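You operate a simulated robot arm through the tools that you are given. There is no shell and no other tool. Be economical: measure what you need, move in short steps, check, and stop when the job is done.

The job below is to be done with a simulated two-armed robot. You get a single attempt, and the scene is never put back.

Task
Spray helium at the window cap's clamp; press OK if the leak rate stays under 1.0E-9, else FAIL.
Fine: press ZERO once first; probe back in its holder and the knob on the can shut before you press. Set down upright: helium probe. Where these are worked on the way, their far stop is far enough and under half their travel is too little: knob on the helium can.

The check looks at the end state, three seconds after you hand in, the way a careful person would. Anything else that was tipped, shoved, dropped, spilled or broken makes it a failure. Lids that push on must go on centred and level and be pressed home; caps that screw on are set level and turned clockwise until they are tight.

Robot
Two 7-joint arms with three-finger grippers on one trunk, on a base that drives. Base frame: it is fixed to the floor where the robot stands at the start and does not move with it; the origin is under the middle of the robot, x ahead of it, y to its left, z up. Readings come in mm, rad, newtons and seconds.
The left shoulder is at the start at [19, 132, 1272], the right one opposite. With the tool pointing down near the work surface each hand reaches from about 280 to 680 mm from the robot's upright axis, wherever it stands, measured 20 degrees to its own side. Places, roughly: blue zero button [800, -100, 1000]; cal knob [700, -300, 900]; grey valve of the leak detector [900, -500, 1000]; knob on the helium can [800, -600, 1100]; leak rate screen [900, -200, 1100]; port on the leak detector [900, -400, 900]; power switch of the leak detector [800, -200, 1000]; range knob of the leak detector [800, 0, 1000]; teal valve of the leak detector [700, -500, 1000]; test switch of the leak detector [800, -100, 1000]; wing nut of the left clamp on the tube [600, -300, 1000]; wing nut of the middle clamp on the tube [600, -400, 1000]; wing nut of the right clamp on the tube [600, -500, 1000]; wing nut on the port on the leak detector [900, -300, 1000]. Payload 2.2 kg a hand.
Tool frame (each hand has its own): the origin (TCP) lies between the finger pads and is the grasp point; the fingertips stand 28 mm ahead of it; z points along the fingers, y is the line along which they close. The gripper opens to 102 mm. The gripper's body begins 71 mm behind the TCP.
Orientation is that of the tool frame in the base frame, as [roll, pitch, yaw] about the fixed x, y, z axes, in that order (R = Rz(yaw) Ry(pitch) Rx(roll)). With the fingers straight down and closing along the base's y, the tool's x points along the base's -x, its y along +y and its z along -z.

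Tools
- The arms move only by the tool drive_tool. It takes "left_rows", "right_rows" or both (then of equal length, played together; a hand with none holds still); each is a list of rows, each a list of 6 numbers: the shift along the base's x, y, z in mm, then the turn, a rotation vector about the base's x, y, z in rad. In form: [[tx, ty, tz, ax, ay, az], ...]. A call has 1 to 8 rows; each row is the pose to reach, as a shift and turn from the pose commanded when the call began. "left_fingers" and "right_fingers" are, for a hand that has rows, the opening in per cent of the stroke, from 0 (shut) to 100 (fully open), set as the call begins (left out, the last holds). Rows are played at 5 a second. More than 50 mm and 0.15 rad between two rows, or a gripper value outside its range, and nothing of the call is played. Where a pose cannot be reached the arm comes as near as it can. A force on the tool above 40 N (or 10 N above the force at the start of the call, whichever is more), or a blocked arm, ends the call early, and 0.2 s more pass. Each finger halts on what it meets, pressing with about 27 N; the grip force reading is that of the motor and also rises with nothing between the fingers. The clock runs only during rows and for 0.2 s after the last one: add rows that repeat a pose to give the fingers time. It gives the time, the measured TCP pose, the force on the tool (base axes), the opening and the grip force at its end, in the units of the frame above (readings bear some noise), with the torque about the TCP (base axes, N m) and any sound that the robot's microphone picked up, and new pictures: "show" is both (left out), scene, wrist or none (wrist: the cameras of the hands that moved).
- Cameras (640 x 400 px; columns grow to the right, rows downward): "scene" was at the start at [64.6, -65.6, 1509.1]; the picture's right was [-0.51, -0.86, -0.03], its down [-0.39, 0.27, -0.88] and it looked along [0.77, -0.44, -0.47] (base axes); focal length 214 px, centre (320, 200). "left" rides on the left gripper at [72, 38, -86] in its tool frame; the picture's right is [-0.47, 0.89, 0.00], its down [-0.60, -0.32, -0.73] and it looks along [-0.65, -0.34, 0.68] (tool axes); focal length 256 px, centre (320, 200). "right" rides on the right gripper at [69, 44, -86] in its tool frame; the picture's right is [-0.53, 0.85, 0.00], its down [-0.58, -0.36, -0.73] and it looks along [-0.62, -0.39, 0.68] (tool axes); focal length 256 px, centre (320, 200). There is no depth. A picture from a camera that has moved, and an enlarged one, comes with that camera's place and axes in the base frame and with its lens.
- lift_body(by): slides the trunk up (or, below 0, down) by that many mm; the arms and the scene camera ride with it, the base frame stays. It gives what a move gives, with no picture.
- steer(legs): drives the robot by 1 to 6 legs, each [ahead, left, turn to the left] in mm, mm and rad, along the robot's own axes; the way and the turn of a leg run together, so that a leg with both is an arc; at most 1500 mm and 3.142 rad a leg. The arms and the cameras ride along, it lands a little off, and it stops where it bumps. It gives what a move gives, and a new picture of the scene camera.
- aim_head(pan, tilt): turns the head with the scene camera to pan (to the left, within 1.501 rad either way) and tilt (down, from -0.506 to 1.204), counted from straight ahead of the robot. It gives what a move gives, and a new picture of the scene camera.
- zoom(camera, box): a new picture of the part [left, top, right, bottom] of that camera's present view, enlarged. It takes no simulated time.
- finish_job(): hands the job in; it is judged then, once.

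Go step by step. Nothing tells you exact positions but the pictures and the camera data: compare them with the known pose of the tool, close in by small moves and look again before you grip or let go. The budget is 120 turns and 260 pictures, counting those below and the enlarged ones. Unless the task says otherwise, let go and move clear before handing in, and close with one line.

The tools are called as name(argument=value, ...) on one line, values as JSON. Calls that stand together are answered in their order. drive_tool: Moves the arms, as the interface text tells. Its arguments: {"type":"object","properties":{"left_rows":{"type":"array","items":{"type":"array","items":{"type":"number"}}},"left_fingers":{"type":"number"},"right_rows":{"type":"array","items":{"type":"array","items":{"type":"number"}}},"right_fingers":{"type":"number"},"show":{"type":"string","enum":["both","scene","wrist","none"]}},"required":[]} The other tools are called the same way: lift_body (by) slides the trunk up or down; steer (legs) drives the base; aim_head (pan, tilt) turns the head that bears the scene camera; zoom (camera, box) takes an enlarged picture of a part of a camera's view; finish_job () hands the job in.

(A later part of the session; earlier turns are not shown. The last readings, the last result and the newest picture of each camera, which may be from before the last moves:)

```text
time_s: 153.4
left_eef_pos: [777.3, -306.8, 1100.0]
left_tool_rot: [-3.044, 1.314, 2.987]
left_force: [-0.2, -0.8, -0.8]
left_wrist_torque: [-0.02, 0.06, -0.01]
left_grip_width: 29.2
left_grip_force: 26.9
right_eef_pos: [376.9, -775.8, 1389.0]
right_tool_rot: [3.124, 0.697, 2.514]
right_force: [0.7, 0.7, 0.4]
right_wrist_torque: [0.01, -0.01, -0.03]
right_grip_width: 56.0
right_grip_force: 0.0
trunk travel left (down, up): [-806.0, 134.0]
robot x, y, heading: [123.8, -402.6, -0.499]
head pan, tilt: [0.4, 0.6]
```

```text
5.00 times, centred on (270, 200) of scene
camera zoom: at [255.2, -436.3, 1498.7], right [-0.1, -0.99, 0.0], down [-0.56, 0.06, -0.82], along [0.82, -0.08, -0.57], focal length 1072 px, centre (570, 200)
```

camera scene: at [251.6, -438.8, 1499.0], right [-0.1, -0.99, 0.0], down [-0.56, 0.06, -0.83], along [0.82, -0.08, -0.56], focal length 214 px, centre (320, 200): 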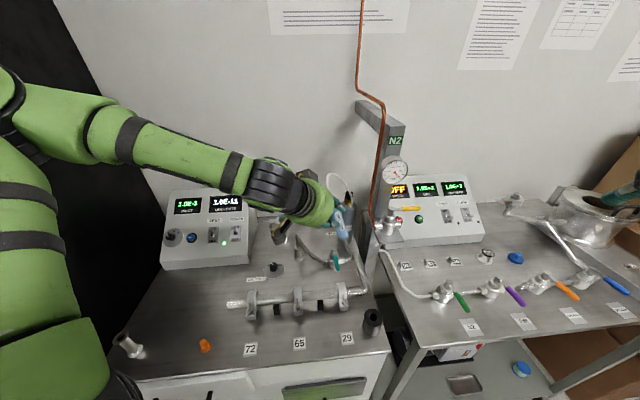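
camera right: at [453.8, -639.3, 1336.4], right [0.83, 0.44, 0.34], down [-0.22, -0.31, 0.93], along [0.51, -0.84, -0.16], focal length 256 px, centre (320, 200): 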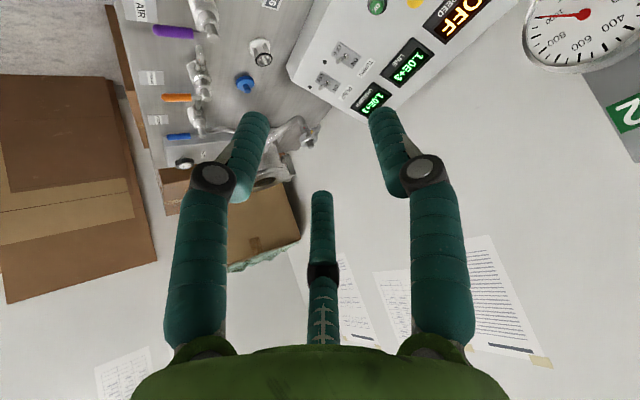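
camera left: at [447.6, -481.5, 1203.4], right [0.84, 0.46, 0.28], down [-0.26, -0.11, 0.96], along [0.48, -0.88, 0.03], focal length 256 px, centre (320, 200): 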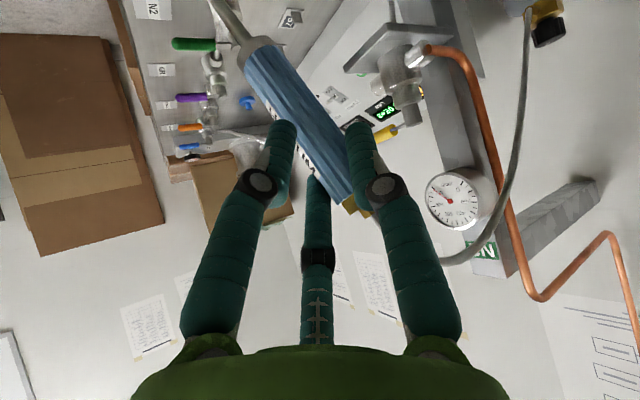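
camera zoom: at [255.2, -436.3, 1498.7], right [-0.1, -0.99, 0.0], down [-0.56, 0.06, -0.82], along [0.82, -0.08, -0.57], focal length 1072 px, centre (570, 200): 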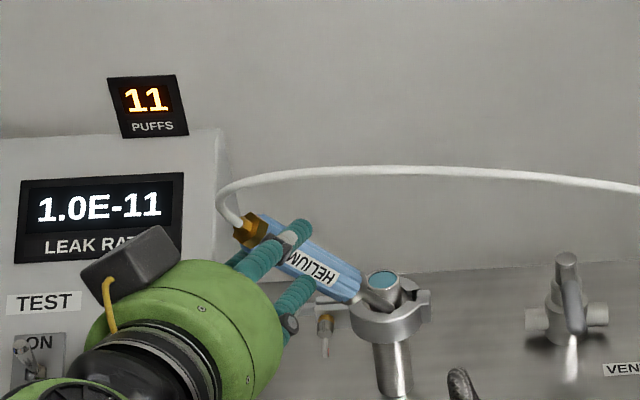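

Rate still 1.0E-11. Wait longer for the response delay.

drive_tool(left_rows=[[0, 0, 0, 0, 0, 0], [0, 0, 0, 0, 0, 0], [0, 0, 0, 0, 0, 0], [0, 0, 0, 0, 0, 0], [0, 0, 0, 0, 0, 0], [0, 0, 0, 0, 0, 0], [0, 0, 0, 0, 0, 0], [0, 0, 0, 0, 0, 0]], show="none")

drive_tool(left_rows=[[0, 0, 0, 0, 0, 0], [0, 0, 0, 0, 0, 0], [0, 0, 0, 0, 0, 0], [0, 0, 0, 0, 0, 0], [0, 0, 0, 0, 0, 0], [0, 0, 0, 0, 0, 0], [0, 0, 0, 0, 0, 0], [0, 0, 0, 0, 0, 0]], show="none")

zoom(camera="scene", box=[225, 160, 315, 240])

```text
time_s: 155.2
left_eef_pos: [775.1, -306.7, 1100.3]
left_tool_rot: [-3.043, 1.314, 2.985]
left_force: [0.4, -0.3, -0.9]
left_wrist_torque: [0.0, 0.04, -0.02]
left_grip_width: 28.9
left_grip_force: 26.6
right_eef_pos: [377.5, -774.6, 1389.4]
right_tool_rot: [3.123, 0.696, 2.513]
right_force: [-0.1, -0.3, 0.0]
right_wrist_torque: [-0.02, -0.04, 0.01]
right_grip_width: 56.1
right_grip_force: 0.0
trunk travel left (down, up): [-806.0, 134.0]
robot x, y, heading: [126.0, -401.9, -0.504]
head pan, tilt: [0.4, 0.6]
```

```text
time_s: 157.0
left_eef_pos: [776.6, -306.3, 1099.7]
left_tool_rot: [-3.043, 1.314, 2.985]
left_force: [-0.2, 0.4, -0.7]
left_wrist_torque: [0.01, 0.06, 0.0]
left_grip_width: 29.0
left_grip_force: 26.7
right_eef_pos: [378.5, -775.9, 1388.9]
right_tool_rot: [3.125, 0.697, 2.512]
right_force: [-0.4, 0.7, 0.2]
right_wrist_torque: [0.02, -0.04, -0.05]
right_grip_width: 55.9
right_grip_force: 0.1
trunk travel left (down, up): [-806.0, 134.0]
robot x, y, heading: [125.2, -405.7, -0.501]
head pan, tilt: [0.4, 0.6]
```

```text
5.00 times, centred on (270, 200) of scene
camera zoom: at [255.2, -436.3, 1498.7], right [-0.1, -0.99, 0.0], down [-0.56, 0.06, -0.82], along [0.82, -0.08, -0.57], focal length 1072 px, centre (570, 200)
```

zoom: 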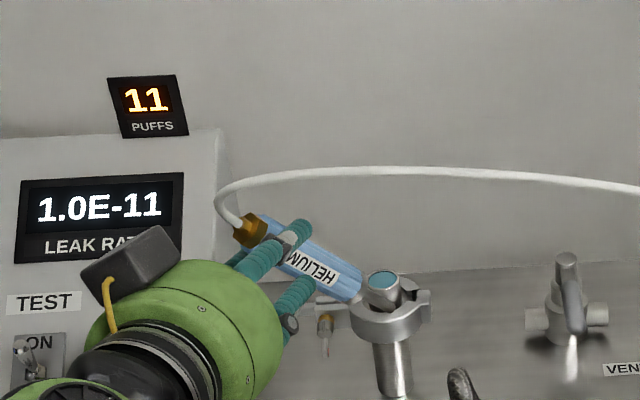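

One confirming re-spray: back off and return, sampling the screen more often.

drive_tool(left_rows=[[-12, 0, 12, 0, 0, 0], [-25, 0, 25, 0, 0, 0], [-25, 0, 25, 0, 0, 0], [-12, 0, 12, 0, 0, 0], [0, 0, 0, 0, 0, 0], [0, 0, 0, 0, 0, 0]], show="none")

zoom(camera="scene", box=[220, 170, 270, 210])

drive_tool(left_rows=[[0, 0, 0, 0, 0, 0], [0, 0, 0, 0, 0, 0], [0, 0, 0, 0, 0, 0], [0, 0, 0, 0, 0, 0]], show="none")

zoom(camera="scene", box=[220, 170, 270, 210])

drive_tool(left_rows=[[0, 0, 0, 0, 0, 0], [0, 0, 0, 0, 0, 0], [0, 0, 0, 0, 0, 0], [0, 0, 0, 0, 0, 0]], show="none")

zoom(camera="scene", box=[220, 170, 270, 210])

drive_tool(left_rows=[[0, 0, 0, 0, 0, 0], [0, 0, 0, 0, 0, 0], [0, 0, 0, 0, 0, 0], [0, 0, 0, 0, 0, 0]], show="none")

zoom(camera="scene", box=[220, 170, 270, 210])

```text
time_s: 158.4
left_eef_pos: [777.1, -305.2, 1098.6]
left_tool_rot: [-3.043, 1.313, 2.986]
left_force: [0.0, -0.5, -0.4]
left_wrist_torque: [0.0, 0.03, 0.0]
left_grip_width: 29.3
left_grip_force: 27.1
right_eef_pos: [377.4, -775.3, 1389.9]
right_tool_rot: [3.124, 0.696, 2.514]
right_force: [0.4, -0.5, -0.5]
right_wrist_torque: [-0.02, -0.02, -0.01]
right_grip_width: 56.2
right_grip_force: 0.0
trunk travel left (down, up): [-806.0, 134.0]
robot x, y, heading: [127.1, -398.8, -0.501]
head pan, tilt: [0.4, 0.6]
```

```text
10.00 times, centred on (245, 190) of scene
camera zoom: at [254.7, -436.1, 1498.8], right [-0.1, -0.99, 0.0], down [-0.56, 0.06, -0.83], along [0.82, -0.08, -0.56], focal length 2145 px, centre (1070, 300)
```

zoom: 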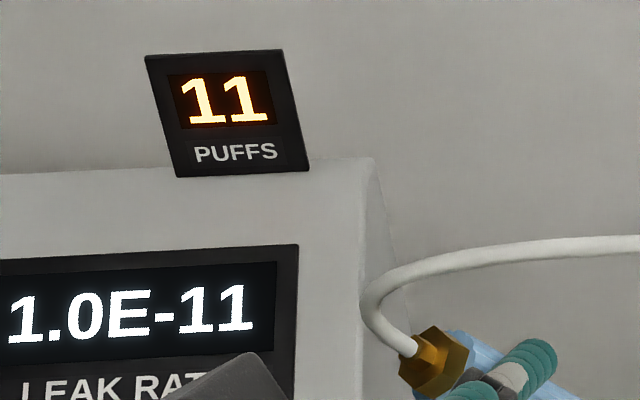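

```text
time_s: 159.4
left_eef_pos: [777.4, -307.7, 1098.9]
left_tool_rot: [-3.045, 1.315, 2.985]
left_force: [-0.1, 0.5, -1.1]
left_wrist_torque: [-0.02, 0.04, 0.01]
left_grip_width: 28.9
left_grip_force: 27.6
right_eef_pos: [378.2, -775.2, 1390.6]
right_tool_rot: [3.126, 0.698, 2.515]
right_force: [0.2, 0.5, 0.4]
right_wrist_torque: [-0.05, -0.02, 0.02]
right_grip_width: 56.1
right_grip_force: 0.0
trunk travel left (down, up): [-806.0, 134.0]
robot x, y, heading: [127.3, -401.6, -0.502]
head pan, tilt: [0.4, 0.6]
```

```text
10.00 times, centred on (245, 190) of scene
camera zoom: at [255.3, -436.4, 1498.7], right [-0.1, -0.99, 0.0], down [-0.56, 0.06, -0.82], along [0.82, -0.08, -0.57], focal length 2145 px, centre (1070, 300)
```

zoom: 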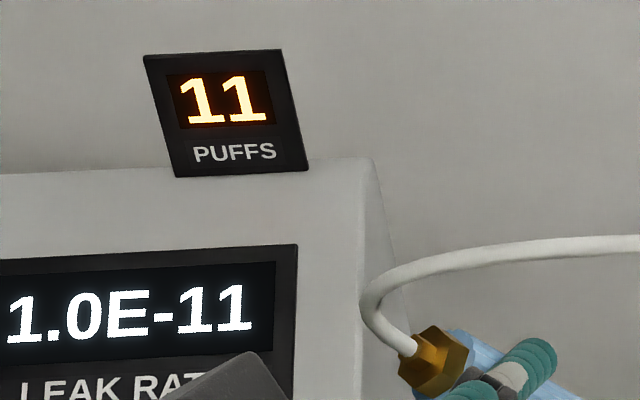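

```text
time_s: 160.4
left_eef_pos: [777.7, -307.3, 1099.7]
left_tool_rot: [-3.043, 1.313, 2.985]
left_force: [-0.5, -0.3, -1.6]
left_wrist_torque: [0.01, 0.02, 0.01]
left_grip_width: 28.9
left_grip_force: 27.2
right_eef_pos: [378.7, -776.5, 1390.4]
right_tool_rot: [3.124, 0.698, 2.514]
right_force: [0.5, 0.1, -0.3]
right_wrist_torque: [0.01, -0.01, 0.0]
right_grip_width: 56.1
right_grip_force: 0.1
trunk travel left (down, up): [-806.0, 134.0]
robot x, y, heading: [125.6, -406.4, -0.501]
head pan, tilt: [0.4, 0.6]
```

```text
10.00 times, centred on (245, 190) of scene
camera zoom: at [255.2, -436.3, 1498.7], right [-0.1, -0.99, 0.0], down [-0.56, 0.06, -0.82], along [0.82, -0.08, -0.57], focal length 2145 px, centre (1070, 300)
```

zoom: 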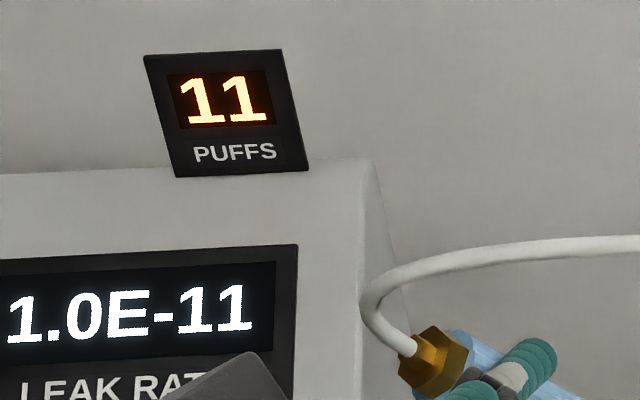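

```text
time_s: 161.4
left_eef_pos: [778.1, -305.5, 1099.6]
left_tool_rot: [-3.045, 1.314, 2.985]
left_force: [-0.4, 0.2, -0.7]
left_wrist_torque: [-0.01, 0.01, 0.02]
left_grip_width: 28.8
left_grip_force: 27.2
right_eef_pos: [378.7, -775.2, 1389.7]
right_tool_rot: [3.123, 0.696, 2.514]
right_force: [0.0, 0.7, -0.3]
right_wrist_torque: [-0.04, 0.0, -0.04]
right_grip_width: 56.4
right_grip_force: 0.1
trunk travel left (down, up): [-806.0, 134.0]
robot x, y, heading: [123.7, -401.8, -0.505]
head pan, tilt: [0.4, 0.6]
```

```text
10.00 times, centred on (245, 190) of scene
camera zoom: at [255.2, -436.3, 1498.7], right [-0.1, -0.99, 0.0], down [-0.56, 0.06, -0.82], along [0.82, -0.08, -0.57], focal length 2145 px, centre (1070, 300)
```

zoom: 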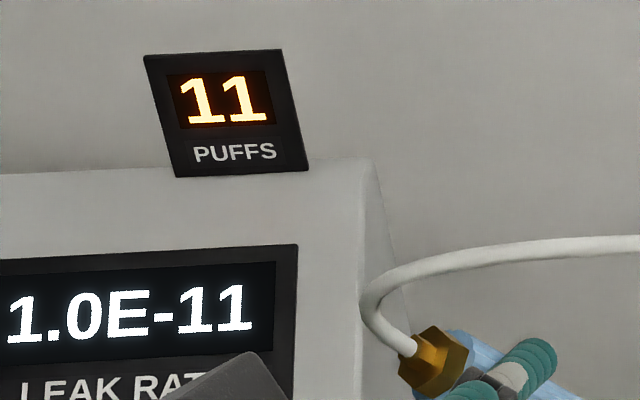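

Rate stays at 1.0E-11, far under 1.0E-9 → OK. Retract the probe along the earlier path.

drive_tool(left_rows=[[-15, 0, 18, 0, 0, 0], [-30, -2, 45, 0.02, 0.1, 0], [-45, -8, 70, 0.04, 0.2, 0], [-60, -16, 90, 0.06, 0.32, 0], [-75, -25, 102, 0.08, 0.43, 0], [-83, -32, 104, 0.08, 0.49, 0]], show="none")

drive_tool(left_rows=[[-12, -32, 0, 0, 0, -0.1], [-24, -64, 0, 0, 0, -0.2], [-36, -96, 0, 0, 0, -0.3], [-48, -128, 0, 0, 0, -0.4], [-60, -162, 0, 0, 0, -0.5]], show="none")

```text
time_s: 162.8
left_eef_pos: [692.7, -338.2, 1205.5]
left_tool_rot: [-3.05, 0.817, 2.981]
left_force: [-0.9, -0.5, -1.3]
left_wrist_torque: [-0.04, 0.0, 0.02]
left_grip_width: 29.1
left_grip_force: 26.9
right_eef_pos: [378.1, -774.4, 1389.4]
right_tool_rot: [3.124, 0.695, 2.513]
right_force: [-0.5, 0.3, -0.7]
right_wrist_torque: [-0.01, 0.03, -0.01]
right_grip_width: 56.2
right_grip_force: 0.1
trunk travel left (down, up): [-806.0, 134.0]
robot x, y, heading: [122.0, -401.3, -0.501]
head pan, tilt: [0.4, 0.6]
```

```text
time_s: 164.0
left_eef_pos: [633.3, -504.1, 1206.0]
left_tool_rot: [-3.048, 0.819, 2.478]
left_force: [-0.6, 0.3, -0.8]
left_wrist_torque: [0.03, -0.01, 0.02]
left_grip_width: 28.8
left_grip_force: 27.0
right_eef_pos: [376.6, -778.0, 1388.5]
right_tool_rot: [3.122, 0.694, 2.51]
right_force: [-0.2, -0.2, -0.3]
right_wrist_torque: [0.02, -0.02, 0.05]
right_grip_width: 55.8
right_grip_force: 0.2
trunk travel left (down, up): [-806.0, 134.0]
robot x, y, heading: [124.6, -402.3, -0.499]
head pan, tilt: [0.4, 0.6]
```

Drive back to the holder position.

steer(legs=[[-72, -137, 0]])

drive_tool(left_rows=[[0, 0, 0, 0, 0, 0]], show="wrist")

zoom(camera="scene", box=[270, 190, 400, 310])

```text
time_s: 165.4
left_eef_pos: [506.4, -586.4, 1206.3]
left_tool_rot: [-3.043, 0.818, 2.486]
left_force: [0.7, -0.2, -1.2]
left_wrist_torque: [-0.02, 0.07, -0.01]
left_grip_width: 29.0
left_grip_force: 26.7
right_eef_pos: [251.5, -859.4, 1390.0]
right_tool_rot: [3.127, 0.694, 2.515]
right_force: [1.4, -0.1, 0.2]
right_wrist_torque: [-0.02, 0.06, -0.03]
right_grip_width: 56.2
right_grip_force: 0.0
trunk travel left (down, up): [-806.0, 134.0]
robot x, y, heading: [-2.3, -488.5, -0.502]
head pan, tilt: [0.4, 0.6]
camera scene: at [129.7, -520.1, 1498.4], right [-0.1, -0.99, 0.0], down [-0.56, 0.06, -0.82], along [0.82, -0.08, -0.57], focal length 214 px, centre (320, 200)
```

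scene: 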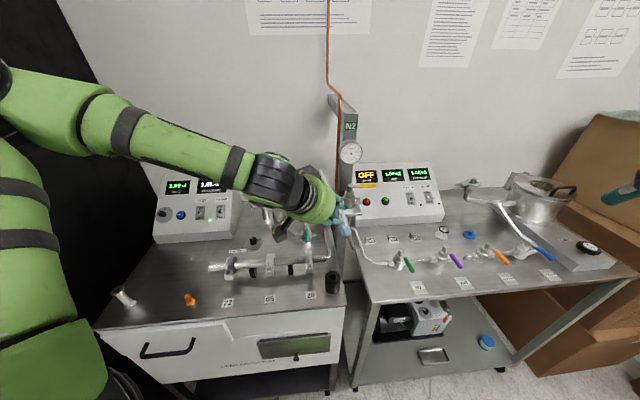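

```text
time_s: 165.8
left_eef_pos: [502.4, -588.4, 1205.3]
left_tool_rot: [-3.046, 0.817, 2.483]
left_force: [-0.8, -0.3, -1.0]
left_wrist_torque: [0.01, 0.03, -0.01]
left_grip_width: 29.1
left_grip_force: 27.4
right_eef_pos: [248.6, -863.5, 1390.7]
right_tool_rot: [3.126, 0.695, 2.511]
right_force: [0.4, -0.4, 0.0]
right_wrist_torque: [0.01, 0.01, 0.01]
right_grip_width: 56.1
right_grip_force: 0.1
trunk travel left (down, up): [-806.0, 134.0]
robot x, y, heading: [-6.3, -486.0, -0.499]
head pan, tilt: [0.4, 0.6]
camera left: at [446.0, -485.2, 1210.3], right [0.84, 0.46, 0.28], down [-0.26, -0.11, 0.96], along [0.48, -0.88, 0.03], focal length 256 px, centre (320, 200)
```

left: 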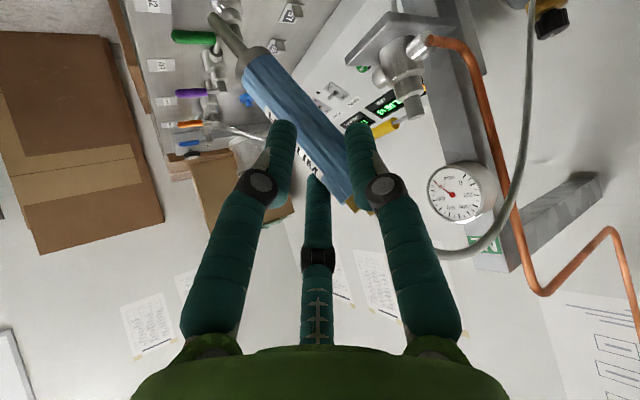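

```text
3.33 times, centred on (335, 250) of scene
camera zoom: at [125.8, -522.9, 1498.7], right [-0.1, -0.99, 0.0], down [-0.56, 0.06, -0.83], along [0.82, -0.08, -0.56], focal length 715 px, centre (270, 33)
```

zoom: 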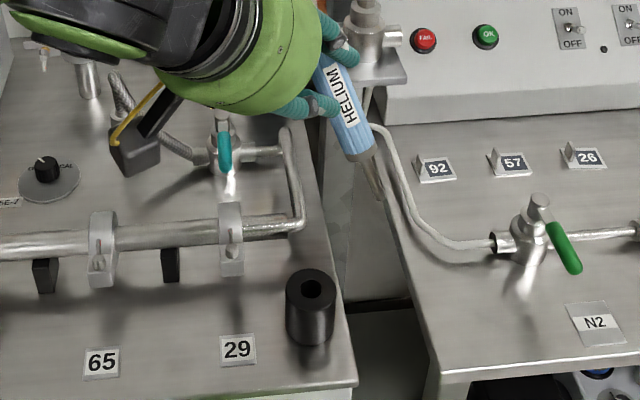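

Probe leans ~0.47 rad toward -y in the grip. Rotate the hand to make it vertical, align above the holder (≈[504,-593]) and lower part-way.

drive_tool(left_rows=[[-2, -1, 0, 0.116, -0.02, 0], [-4, -2, 0, 0.232, -0.041, 0], [-6, -3, 0, 0.348, -0.061, 0], [-8, -4.5, 0, 0.463, -0.082, 0], [-8, -4.5, -25, 0.463, -0.082, 0], [-8, -4.5, -50, 0.463, -0.082, 0], [-8, -4.5, -65, 0.463, -0.082, 0], [-8, -4.5, -65, 0.463, -0.082, 0]], show="wrist")

zoom(camera="scene", box=[290, 210, 370, 290])

```text
time_s: 167.6
left_eef_pos: [494.4, -591.5, 1141.1]
left_tool_rot: [2.75, 0.531, 2.173]
left_force: [-0.5, 0.1, -0.9]
left_wrist_torque: [0.02, 0.0, 0.0]
left_grip_width: 28.9
left_grip_force: 27.4
right_eef_pos: [248.2, -862.2, 1390.4]
right_tool_rot: [3.126, 0.697, 2.512]
right_force: [-0.5, 0.2, -0.4]
right_wrist_torque: [-0.04, 0.0, 0.0]
right_grip_width: 56.0
right_grip_force: 0.0
trunk travel left (down, up): [-806.0, 134.0]
robot x, y, heading: [-3.4, -488.1, -0.505]
head pan, tilt: [0.4, 0.6]
camera left: at [435.2, -500.9, 1187.4], right [0.81, 0.27, 0.53], down [-0.34, -0.52, 0.78], along [0.49, -0.81, -0.33], focal length 256 px, centre (320, 200)
```

left: 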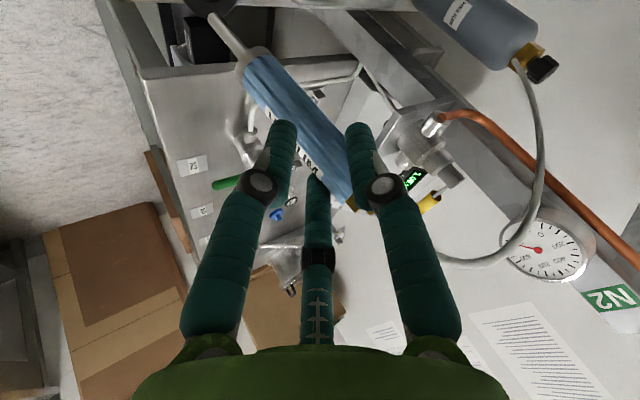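

```text
5.00 times, centred on (330, 250) of scene
camera zoom: at [125.5, -522.7, 1498.8], right [-0.1, -0.99, 0.0], down [-0.56, 0.06, -0.83], along [0.82, -0.08, -0.56], focal length 1072 px, centre (270, -50)
```

zoom: 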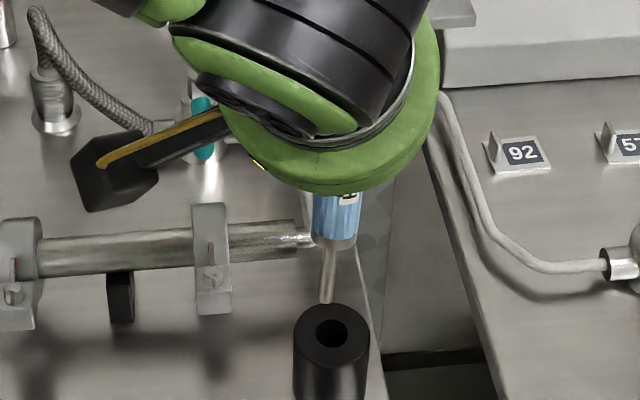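

Nearly right: tip is ~9 mm short in x and ~7 mm left. Correct with a small un-roll, and lower 26 mm.

drive_tool(left_rows=[[4, -1, -5, -0.025, 0, 0], [9, -1.5, -12, -0.05, 0, 0], [9, -1.5, -20, -0.05, 0, 0], [9, -1.5, -26, -0.05, 0, 0], [9, -1.5, -26, -0.05, 0, 0]], show="none")

zoom(camera="scene", box=[310, 240, 350, 280])

```text
time_s: 168.8
left_eef_pos: [505.7, -593.9, 1114.8]
left_tool_rot: [2.785, 0.572, 2.19]
left_force: [-0.1, -0.6, -0.5]
left_wrist_torque: [0.01, 0.0, 0.02]
left_grip_width: 28.9
left_grip_force: 27.4
right_eef_pos: [249.7, -861.7, 1390.7]
right_tool_rot: [3.123, 0.697, 2.513]
right_force: [-0.1, 0.4, 0.5]
right_wrist_torque: [-0.01, 0.02, 0.02]
right_grip_width: 56.3
right_grip_force: 0.1
trunk travel left (down, up): [-806.0, 134.0]
robot x, y, heading: [-8.6, -489.0, -0.503]
head pan, tilt: [0.4, 0.6]
```

```text
10.00 times, centred on (330, 260) of scene
camera zoom: at [126.0, -522.4, 1498.7], right [-0.1, -0.99, 0.0], down [-0.56, 0.06, -0.83], along [0.82, -0.08, -0.56], focal length 2145 px, centre (220, -400)
```

zoom: 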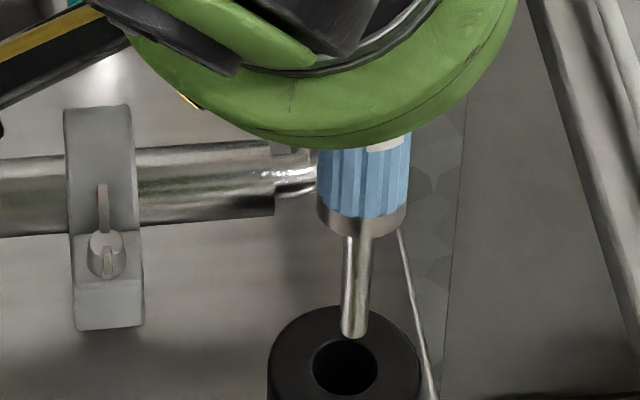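

Well aligned (2.5 mm off in y). Correct and lower 28 mm into the hole.

drive_tool(left_rows=[[0, 2.5, -3, 0, 0, 0], [1, 2.5, -8, 0, 0, 0], [1, 2.5, -14, 0, 0, 0], [1, 2.5, -21, 0, 0, 0], [1, 2.5, -28, 0, 0, 0], [1, 2.5, -28, 0, 0, 0]], show="none")

zoom(camera="scene", box=[310, 240, 350, 280])

```text
time_s: 170.2
left_eef_pos: [506.8, -590.1, 1086.8]
left_tool_rot: [2.785, 0.572, 2.19]
left_force: [0.5, -0.4, -1.3]
left_wrist_torque: [-0.02, 0.02, 0.02]
left_grip_width: 29.2
left_grip_force: 27.1
right_eef_pos: [248.3, -863.1, 1390.9]
right_tool_rot: [3.125, 0.698, 2.512]
right_force: [0.5, -0.3, -1.0]
right_wrist_torque: [0.02, -0.01, -0.01]
right_grip_width: 56.2
right_grip_force: 0.1
trunk travel left (down, up): [-806.0, 134.0]
robot x, y, heading: [-8.1, -481.9, -0.501]
head pan, tilt: [0.4, 0.6]
```

```text
10.00 times, centred on (330, 260) of scene
camera zoom: at [126.1, -522.5, 1498.7], right [-0.1, -0.99, 0.0], down [-0.56, 0.06, -0.83], along [0.82, -0.08, -0.56], focal length 2145 px, centre (220, -400)
```

zoom: 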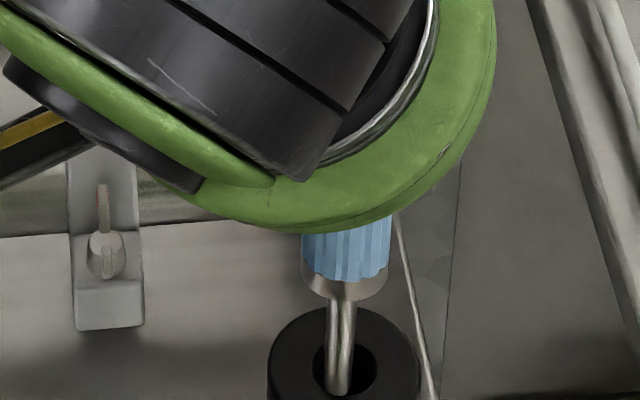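

Nozzle is going in. Continue lowering to contact.

drive_tool(left_rows=[[-1, -1.5, -7, 0, 0, 0], [-1, -1.5, -14, 0, 0, 0], [-1, -1.5, -21, 0, 0, 0], [-1, -1.5, -27, 0, 0, 0], [-1, -1.5, -32, 0, 0, 0], [-1, -1.5, -36, 0, 0, 0]], show="wrist")

zoom(camera="scene", box=[310, 240, 350, 280])

```text
time_s: 171.6
left_eef_pos: [504.9, -592.7, 1057.0]
left_tool_rot: [2.78, 0.582, 2.188]
left_force: [5.4, -0.7, 26.6]
left_wrist_torque: [-0.16, -0.67, 0.0]
left_grip_width: 29.6
left_grip_force: 26.8
right_eef_pos: [246.6, -860.9, 1390.6]
right_tool_rot: [3.125, 0.699, 2.512]
right_force: [0.1, 0.4, 0.8]
right_wrist_torque: [0.01, 0.02, 0.03]
right_grip_width: 56.0
right_grip_force: 0.0
trunk travel left (down, up): [-806.0, 134.0]
robot x, y, heading: [-6.1, -486.8, -0.502]
head pan, tilt: [0.4, 0.6]
camera left: at [444.3, -499.2, 1095.3], right [0.8, 0.3, 0.52], down [-0.34, -0.48, 0.81], along [0.49, -0.83, -0.28], focal length 256 px, centre (320, 200)
```

left: 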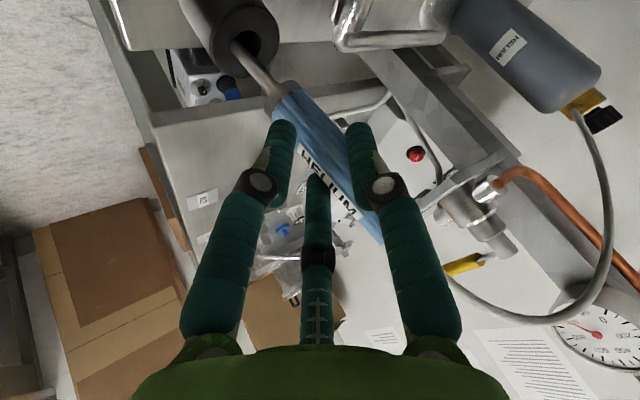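

```text
10.00 times, centred on (330, 260) of scene
camera zoom: at [123.1, -521.8, 1499.1], right [-0.1, -0.99, 0.0], down [-0.56, 0.06, -0.83], along [0.82, -0.08, -0.56], focal length 2145 px, centre (220, -400)
```

zoom: 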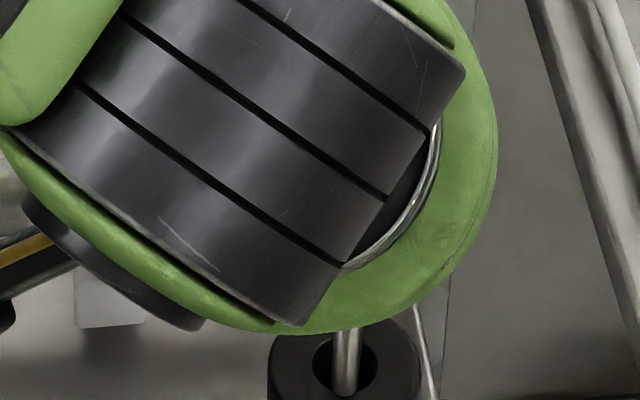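

The tip is resting on the near rim (the probe slid up in the grip). Raise 12 mm, shift +9 in x, and look.

drive_tool(left_rows=[[0, 0, 8, 0, 0, 0], [0, 0, 16, 0, 0, 0], [5, 0, 16, 0, 0, 0], [9, 0, 16, 0, 0, 0], [9, 0, 16, 0, 0, 0]], show="wrist")

zoom(camera="scene", box=[310, 240, 350, 280])

zoom(camera="left", box=[180, 0, 400, 240])

```text
time_s: 172.8
left_eef_pos: [515.3, -592.9, 1067.4]
left_tool_rot: [2.785, 0.571, 2.189]
left_force: [0.2, -0.1, -1.4]
left_wrist_torque: [0.0, 0.0, 0.02]
left_grip_width: 28.9
left_grip_force: 27.1
right_eef_pos: [247.3, -862.0, 1390.1]
right_tool_rot: [3.125, 0.696, 2.513]
right_force: [-0.2, -0.3, 0.8]
right_wrist_torque: [-0.04, 0.01, 0.01]
right_grip_width: 56.2
right_grip_force: 0.0
trunk travel left (down, up): [-806.0, 134.0]
robot x, y, heading: [-5.8, -484.4, -0.507]
head pan, tilt: [0.4, 0.6]
camera left: at [454.9, -499.2, 1108.1], right [0.81, 0.3, 0.51], down [-0.33, -0.48, 0.81], along [0.49, -0.82, -0.29], focal length 256 px, centre (320, 200)
```

left: 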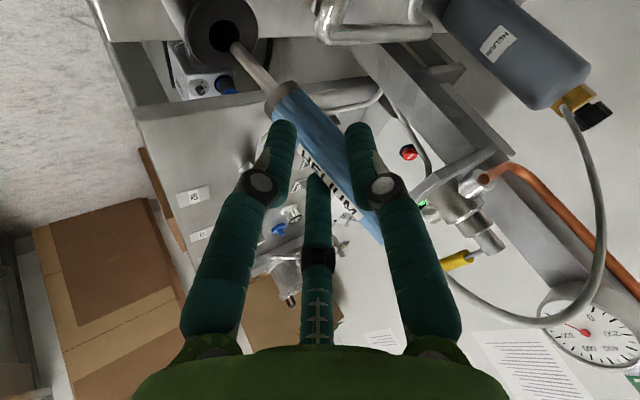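

```text
10.00 times, centred on (330, 260) of scene
camera zoom: at [125.7, -522.3, 1498.8], right [-0.1, -0.99, 0.0], down [-0.56, 0.06, -0.83], along [0.82, -0.08, -0.56], focal length 2145 px, centre (220, -400)
```

zoom: 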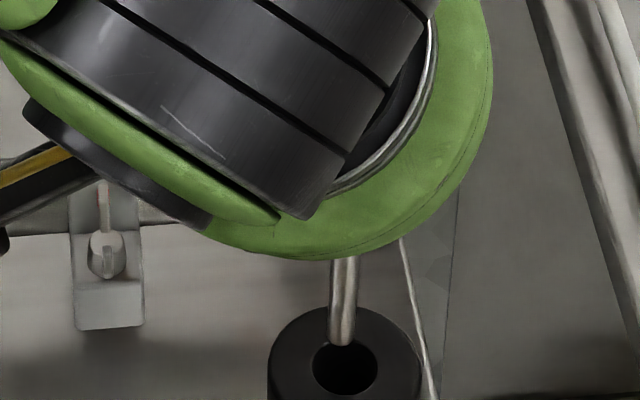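

```text
1.67 times, centred on (290, 120) of left
camera zoom: at [454.9, -499.2, 1108.1], right [0.81, 0.3, 0.51], down [-0.33, -0.48, 0.81], along [0.49, -0.82, -0.29], focal length 427 px, centre (370, 333)
```

zoom: 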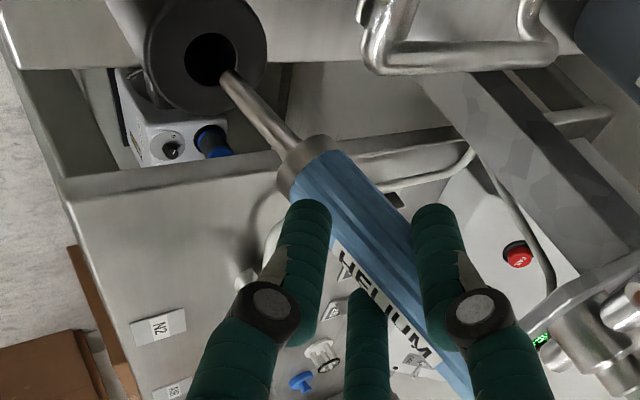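

Both views show the tip ~9 mm above the hole centre. Lower in steps with force watch.

drive_tool(left_rows=[[-1, -1, -6, 0, 0, 0], [-1, -1, -13, 0, 0, 0], [-1, -1, -20, 0, 0, 0], [-1, -1, -27, 0, 0, 0], [-1, -1, -34, 0, 0, 0], [-1, -1, -41, 0, 0, 0], [-1, -1, -48, 0, 0, 0]], show="wrist")

zoom(camera="left", box=[180, 0, 400, 240])

```text
time_s: 174.4
left_eef_pos: [512.1, -589.9, 1024.4]
left_tool_rot: [2.785, 0.574, 2.187]
left_force: [-6.2, -3.9, 4.2]
left_wrist_torque: [-0.26, 0.36, -0.09]
left_grip_width: 29.5
left_grip_force: 26.4
left hand out of reach, approached as far as the arm can: row 6, 7
right_eef_pos: [246.2, -863.0, 1390.6]
right_tool_rot: [3.122, 0.698, 2.509]
right_force: [-0.1, 0.2, 0.3]
right_wrist_torque: [0.02, 0.02, 0.01]
right_grip_width: 56.1
right_grip_force: 0.1
trunk travel left (down, up): [-806.0, 134.0]
robot x, y, heading: [-3.7, -487.2, -0.499]
head pan, tilt: [0.4, 0.6]
camera left: at [452.3, -496.0, 1064.9], right [0.81, 0.3, 0.51], down [-0.34, -0.48, 0.81], along [0.48, -0.83, -0.28], focal length 256 px, centre (320, 200)
```

left: 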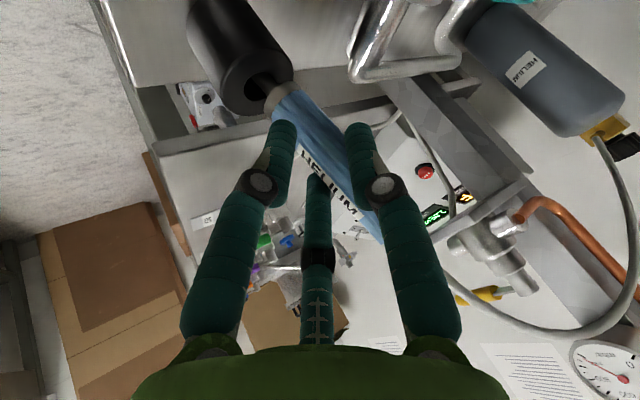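

```text
1.67 times, centred on (290, 120) of left
camera zoom: at [452.3, -496.0, 1064.9], right [0.81, 0.3, 0.51], down [-0.34, -0.48, 0.81], along [0.48, -0.83, -0.28], focal length 427 px, centre (370, 333)
```

zoom: 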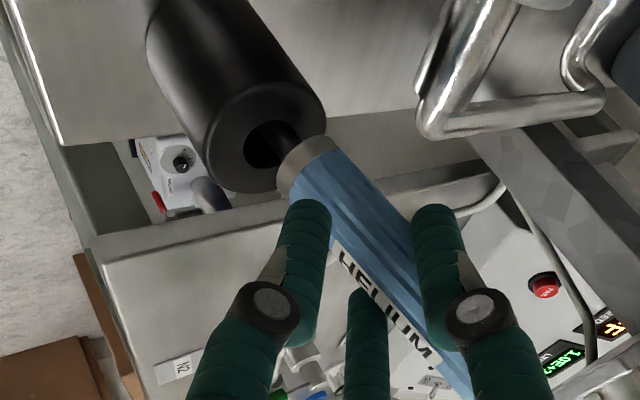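

Nozzle is deep in the hole with ~10 mm left; arm is at its limit, so lower the trunk 9 mm instead.

lift_body(by=-9)

zoom(camera="left", box=[180, 0, 400, 240])

```text
time_s: 175.0
left_eef_pos: [511.4, -591.4, 1016.0]
left_tool_rot: [2.785, 0.575, 2.187]
left_force: [-10.1, -5.5, 7.1]
left_wrist_torque: [-0.31, 0.23, -0.11]
left_grip_width: 29.3
left_grip_force: 26.8
right_eef_pos: [244.1, -863.1, 1381.4]
right_tool_rot: [3.122, 0.697, 2.511]
right_force: [-0.4, -0.1, -0.2]
right_wrist_torque: [0.05, -0.02, 0.01]
right_grip_width: 56.1
right_grip_force: 0.0
trunk travel left (down, up): [-797.0, 143.0]
robot x, y, heading: [-5.8, -487.0, -0.5]
head pan, tilt: [0.4, 0.6]
```

```text
1.67 times, centred on (290, 120) of left
camera zoom: at [451.5, -496.0, 1056.4], right [0.81, 0.3, 0.51], down [-0.34, -0.48, 0.81], along [0.49, -0.83, -0.28], focal length 427 px, centre (370, 333)
```

zoom: 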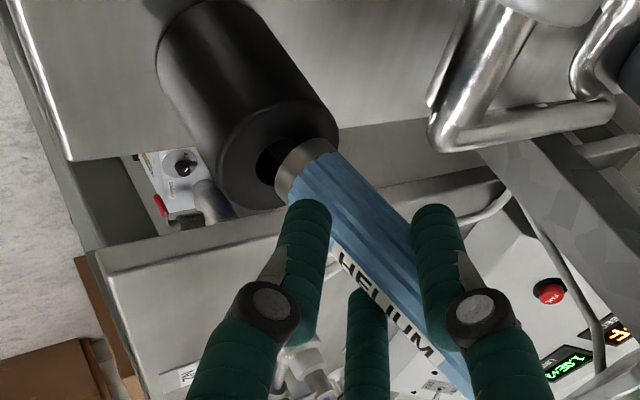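

Collar is offset +x of the hole; ease the hand -4,-2 mm and then open.

drive_tool(left_rows=[[-2, -1, 0, 0, 0, 0], [-4, -2.5, -1, 0, 0, 0], [-5, -3, -2, 0, 0, 0]], show="none")

drive_tool(left_rows=[[0, 0, 0, 0, 0, 0], [0, 0, 0, 0, 0, 0], [0, 0, 0, 0, 0, 0]], left_fingers=32, show="none")

zoom(camera="left", box=[180, 0, 400, 240])

zoom(camera="scene", box=[290, 220, 370, 300])

```text
time_s: 175.8
left_eef_pos: [510.4, -590.3, 1016.3]
left_tool_rot: [2.786, 0.574, 2.187]
left_force: [0.5, -6.3, 6.7]
left_wrist_torque: [-0.55, -0.52, -0.06]
left_grip_width: 29.3
left_grip_force: 27.3
left hand out of reach, approached as far as the arm can: row 2, 3
right_eef_pos: [246.4, -863.7, 1381.0]
right_tool_rot: [3.123, 0.696, 2.511]
right_force: [0.3, 0.5, -1.1]
right_wrist_torque: [-0.01, 0.0, 0.02]
right_grip_width: 56.2
right_grip_force: 0.1
trunk travel left (down, up): [-797.0, 143.0]
robot x, y, heading: [-6.6, -489.8, -0.497]
head pan, tilt: [0.4, 0.6]
```

```text
time_s: 176.6
left_eef_pos: [511.1, -587.3, 1013.8]
left_tool_rot: [2.79, 0.573, 2.19]
left_force: [-0.2, -0.7, 0.8]
left_wrist_torque: [-0.05, 0.08, -0.03]
left_grip_width: 32.9
left_grip_force: 0.7
right_eef_pos: [247.6, -861.6, 1380.2]
right_tool_rot: [3.123, 0.696, 2.513]
right_force: [-0.2, 0.6, 1.2]
right_wrist_torque: [0.0, 0.02, 0.01]
right_grip_width: 56.2
right_grip_force: 0.0
trunk travel left (down, up): [-797.0, 143.0]
robot x, y, heading: [-4.1, -488.5, -0.5]
head pan, tilt: [0.4, 0.6]
```

```text
1.67 times, centred on (290, 120) of left
camera zoom: at [451.0, -493.9, 1055.2], right [0.81, 0.3, 0.51], down [-0.33, -0.48, 0.81], along [0.49, -0.83, -0.29], focal length 427 px, centre (370, 333)
```

zoom: 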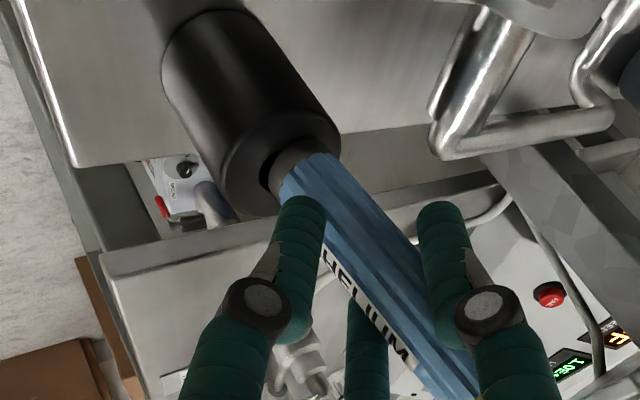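

```text
5.00 times, centred on (330, 260) of scene
camera zoom: at [125.9, -522.4, 1489.7], right [-0.1, -0.99, 0.0], down [-0.56, 0.06, -0.83], along [0.82, -0.08, -0.56], focal length 1072 px, centre (270, -100)
```

zoom: 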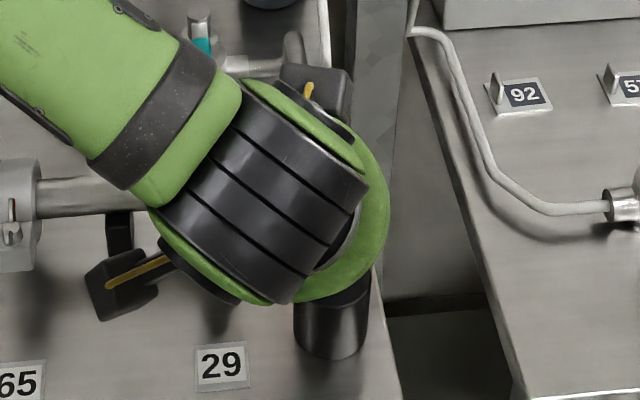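

Probe has dropped into the holder. Open fully, retreat up, and re-orient the hand for the knob.

drive_tool(left_rows=[[0, 0, 0, 0, 0, 0], [0, 0, 0, 0, 0, 0], [-12, 4, 16, 0, 0, 0], [-24, 8, 34, 0, 0, 0], [-34, 12, 58, 0, 0, 0], [-36, 20, 92, 0, 0, 0], [-34, 35, 132, 0, 0, 0], [-30, 55, 172, 0, 0, 0]], left_fingers=56, show="scene")

zoom(camera="scene", box=[280, 210, 380, 310])

drive_tool(left_rows=[[-18, 34, 17, -0.017, 0.08, -0.029], [-36, 68, 34, -0.033, 0.159, -0.057], [-55, 102, 50, -0.05, 0.239, -0.086], [-73, 137, 67, -0.067, 0.318, -0.115], [-92, 171, 84, -0.083, 0.398, -0.143], [-110, 205, 100, -0.1, 0.477, -0.172]], show="none")

```text
time_s: 178.4
left_eef_pos: [479.8, -529.0, 1186.9]
left_tool_rot: [2.789, 0.571, 2.192]
left_force: [-0.4, 0.0, 0.6]
left_wrist_torque: [-0.02, -0.03, 0.0]
left_grip_width: 57.4
left_grip_force: 0.0
right_eef_pos: [246.6, -860.0, 1383.3]
right_tool_rot: [3.126, 0.697, 2.512]
right_force: [0.0, 0.8, 0.4]
right_wrist_torque: [-0.02, -0.01, -0.03]
right_grip_width: 56.0
right_grip_force: 0.0
trunk travel left (down, up): [-797.0, 143.0]
robot x, y, heading: [-4.5, -488.3, -0.499]
head pan, tilt: [0.4, 0.6]
camera scene: at [124.2, -520.5, 1489.9], right [-0.1, -0.99, 0.0], down [-0.56, 0.06, -0.83], along [0.82, -0.08, -0.56], focal length 214 px, centre (320, 200)
```

scene: 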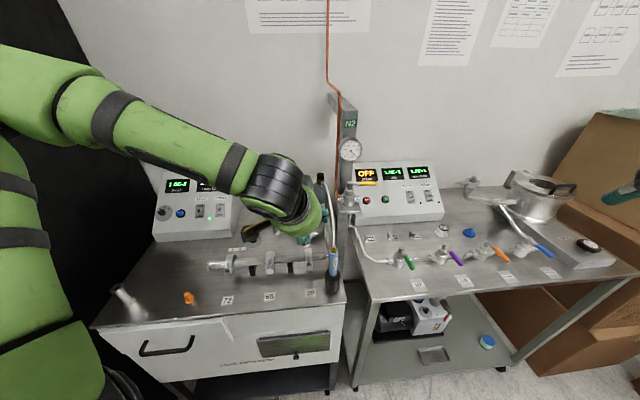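

```text
4.00 times, centred on (330, 260) of scene
camera zoom: at [124.2, -520.5, 1489.9], right [-0.1, -0.99, 0.0], down [-0.56, 0.06, -0.83], along [0.82, -0.08, -0.56], focal length 858 px, centre (280, -40)
```

zoom: 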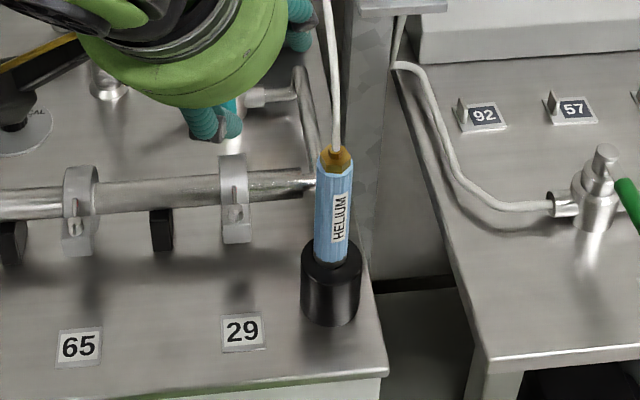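

```text
time_s: 179.8
left_eef_pos: [371.1, -330.5, 1287.8]
left_tool_rot: [-2.997, 0.355, 2.241]
left_force: [0.1, 0.2, -0.9]
left_wrist_torque: [-0.03, 0.03, -0.06]
left_grip_width: 57.2
left_grip_force: 0.0
right_eef_pos: [249.5, -862.1, 1380.2]
right_tool_rot: [3.126, 0.695, 2.511]
right_force: [0.4, 1.1, -0.5]
right_wrist_torque: [0.01, 0.04, 0.01]
right_grip_width: 56.0
right_grip_force: 0.1
trunk travel left (down, up): [-797.0, 143.0]
robot x, y, heading: [0.5, -489.7, -0.499]
head pan, tilt: [0.4, 0.6]
```

Probe stands upright and seated. Restore the trunk and drive to the knob station.

lift_body(by=9)

steer(legs=[[195, -94, 0]])

```text
time_s: 180.4
left_eef_pos: [372.4, -330.9, 1297.7]
left_tool_rot: [-3.001, 0.359, 2.243]
left_force: [-0.2, 0.4, -0.5]
left_wrist_torque: [0.01, -0.03, 0.01]
left_grip_width: 57.2
left_grip_force: 0.1
right_eef_pos: [248.9, -863.2, 1389.3]
right_tool_rot: [3.125, 0.698, 2.512]
right_force: [-0.2, 0.0, 1.6]
right_wrist_torque: [-0.03, -0.01, 0.02]
right_grip_width: 55.9
right_grip_force: 0.0
trunk travel left (down, up): [-806.0, 134.0]
robot x, y, heading: [-3.1, -487.4, -0.503]
head pan, tilt: [0.4, 0.6]
```

```text
time_s: 182.1
left_eef_pos: [494.8, -506.2, 1298.3]
left_tool_rot: [-3.004, 0.364, 2.237]
left_force: [-0.3, 0.5, 0.5]
left_wrist_torque: [-0.01, -0.02, 0.01]
left_grip_width: 57.3
left_grip_force: 0.0
right_eef_pos: [370.3, -1036.8, 1389.8]
right_tool_rot: [3.124, 0.701, 2.51]
right_force: [-0.2, 0.6, 0.1]
right_wrist_torque: [-0.03, 0.01, -0.02]
right_grip_width: 56.1
right_grip_force: 0.1
trunk travel left (down, up): [-806.0, 134.0]
robot x, y, heading: [122.2, -664.8, -0.505]
head pan, tilt: [0.4, 0.6]
camera scene: at [250.3, -697.4, 1499.0], right [-0.1, -0.99, 0.0], down [-0.56, 0.06, -0.83], along [0.82, -0.09, -0.56], focal length 214 px, centre (320, 200)
```

scene: 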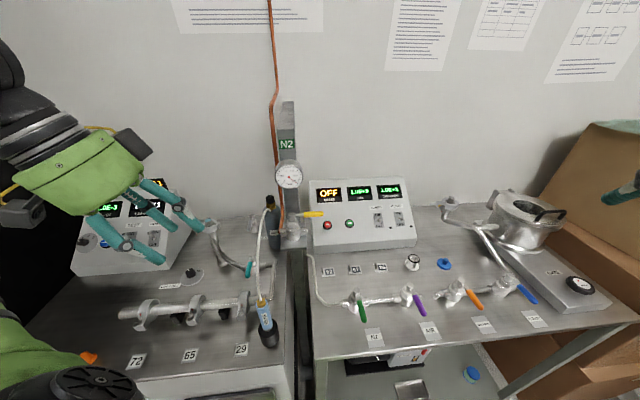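

Same station as before. Swing round and come down over the knob.

drive_tool(left_rows=[[45, 12, -3, 0, 0, 0], [92, 16, -12, 0, 0, 0], [140, 18, -22, 0, 0, 0], [186, 16, -36, 0, 0, 0], [228, 3, -52, 0, 0, 0], [264, -22, -72, 0, 0, 0], [296, -44, -87, 0, 0, 0], [320, -46, -91, 0, 0, 0]], left_fingers=46, show="none")

drive_tool(left_rows=[[12, -8, -17, 0, 0, 0], [23, -15, -34, 0, 0, 0], [24, -21, -50, 0, 0, 0], [25, -28, -64, 0, 0, 0], [26, -33, -76, 0, 0, 0], [26, -33, -76, 0, 0, 0]], show="wrist")

```text
time_s: 183.9
left_eef_pos: [818.7, -555.0, 1205.8]
left_tool_rot: [-3.002, 0.364, 2.238]
left_force: [-0.1, -0.1, -0.4]
left_wrist_torque: [0.01, 0.04, 0.0]
left_grip_width: 46.9
left_grip_force: 0.1
right_eef_pos: [374.5, -1040.3, 1389.2]
right_tool_rot: [3.125, 0.696, 2.51]
right_force: [0.9, 0.3, -0.6]
right_wrist_torque: [0.03, -0.02, -0.01]
right_grip_width: 56.3
right_grip_force: 0.1
trunk travel left (down, up): [-806.0, 134.0]
robot x, y, heading: [123.7, -664.2, -0.505]
head pan, tilt: [0.4, 0.6]
```

```text
time_s: 185.3
left_eef_pos: [844.2, -586.0, 1131.5]
left_tool_rot: [-3.002, 0.361, 2.239]
left_force: [-0.3, 0.8, 0.1]
left_wrist_torque: [0.01, -0.03, 0.0]
left_grip_width: 47.2
left_grip_force: 0.2
right_eef_pos: [374.2, -1040.0, 1390.1]
right_tool_rot: [3.124, 0.698, 2.511]
right_force: [-0.5, 0.6, 0.8]
right_wrist_torque: [0.0, -0.03, 0.01]
right_grip_width: 56.1
right_grip_force: 0.1
trunk travel left (down, up): [-806.0, 134.0]
robot x, y, heading: [121.0, -665.1, -0.505]
head pan, tilt: [0.4, 0.6]
camera left: at [823.0, -482.2, 1181.1], right [0.98, 0.17, 0.05], down [0.02, -0.36, 0.93], along [0.17, -0.92, -0.36], focal length 256 px, centre (320, 200)
```

left: 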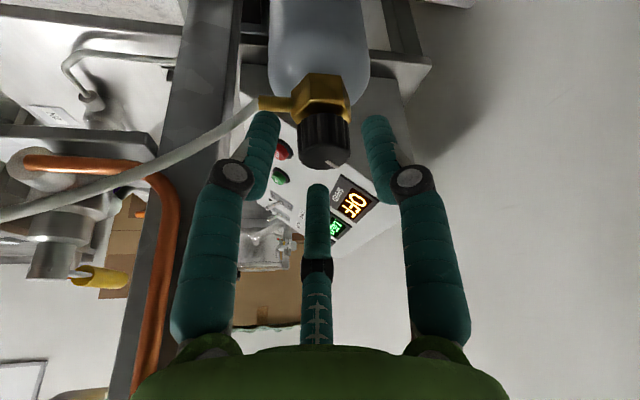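

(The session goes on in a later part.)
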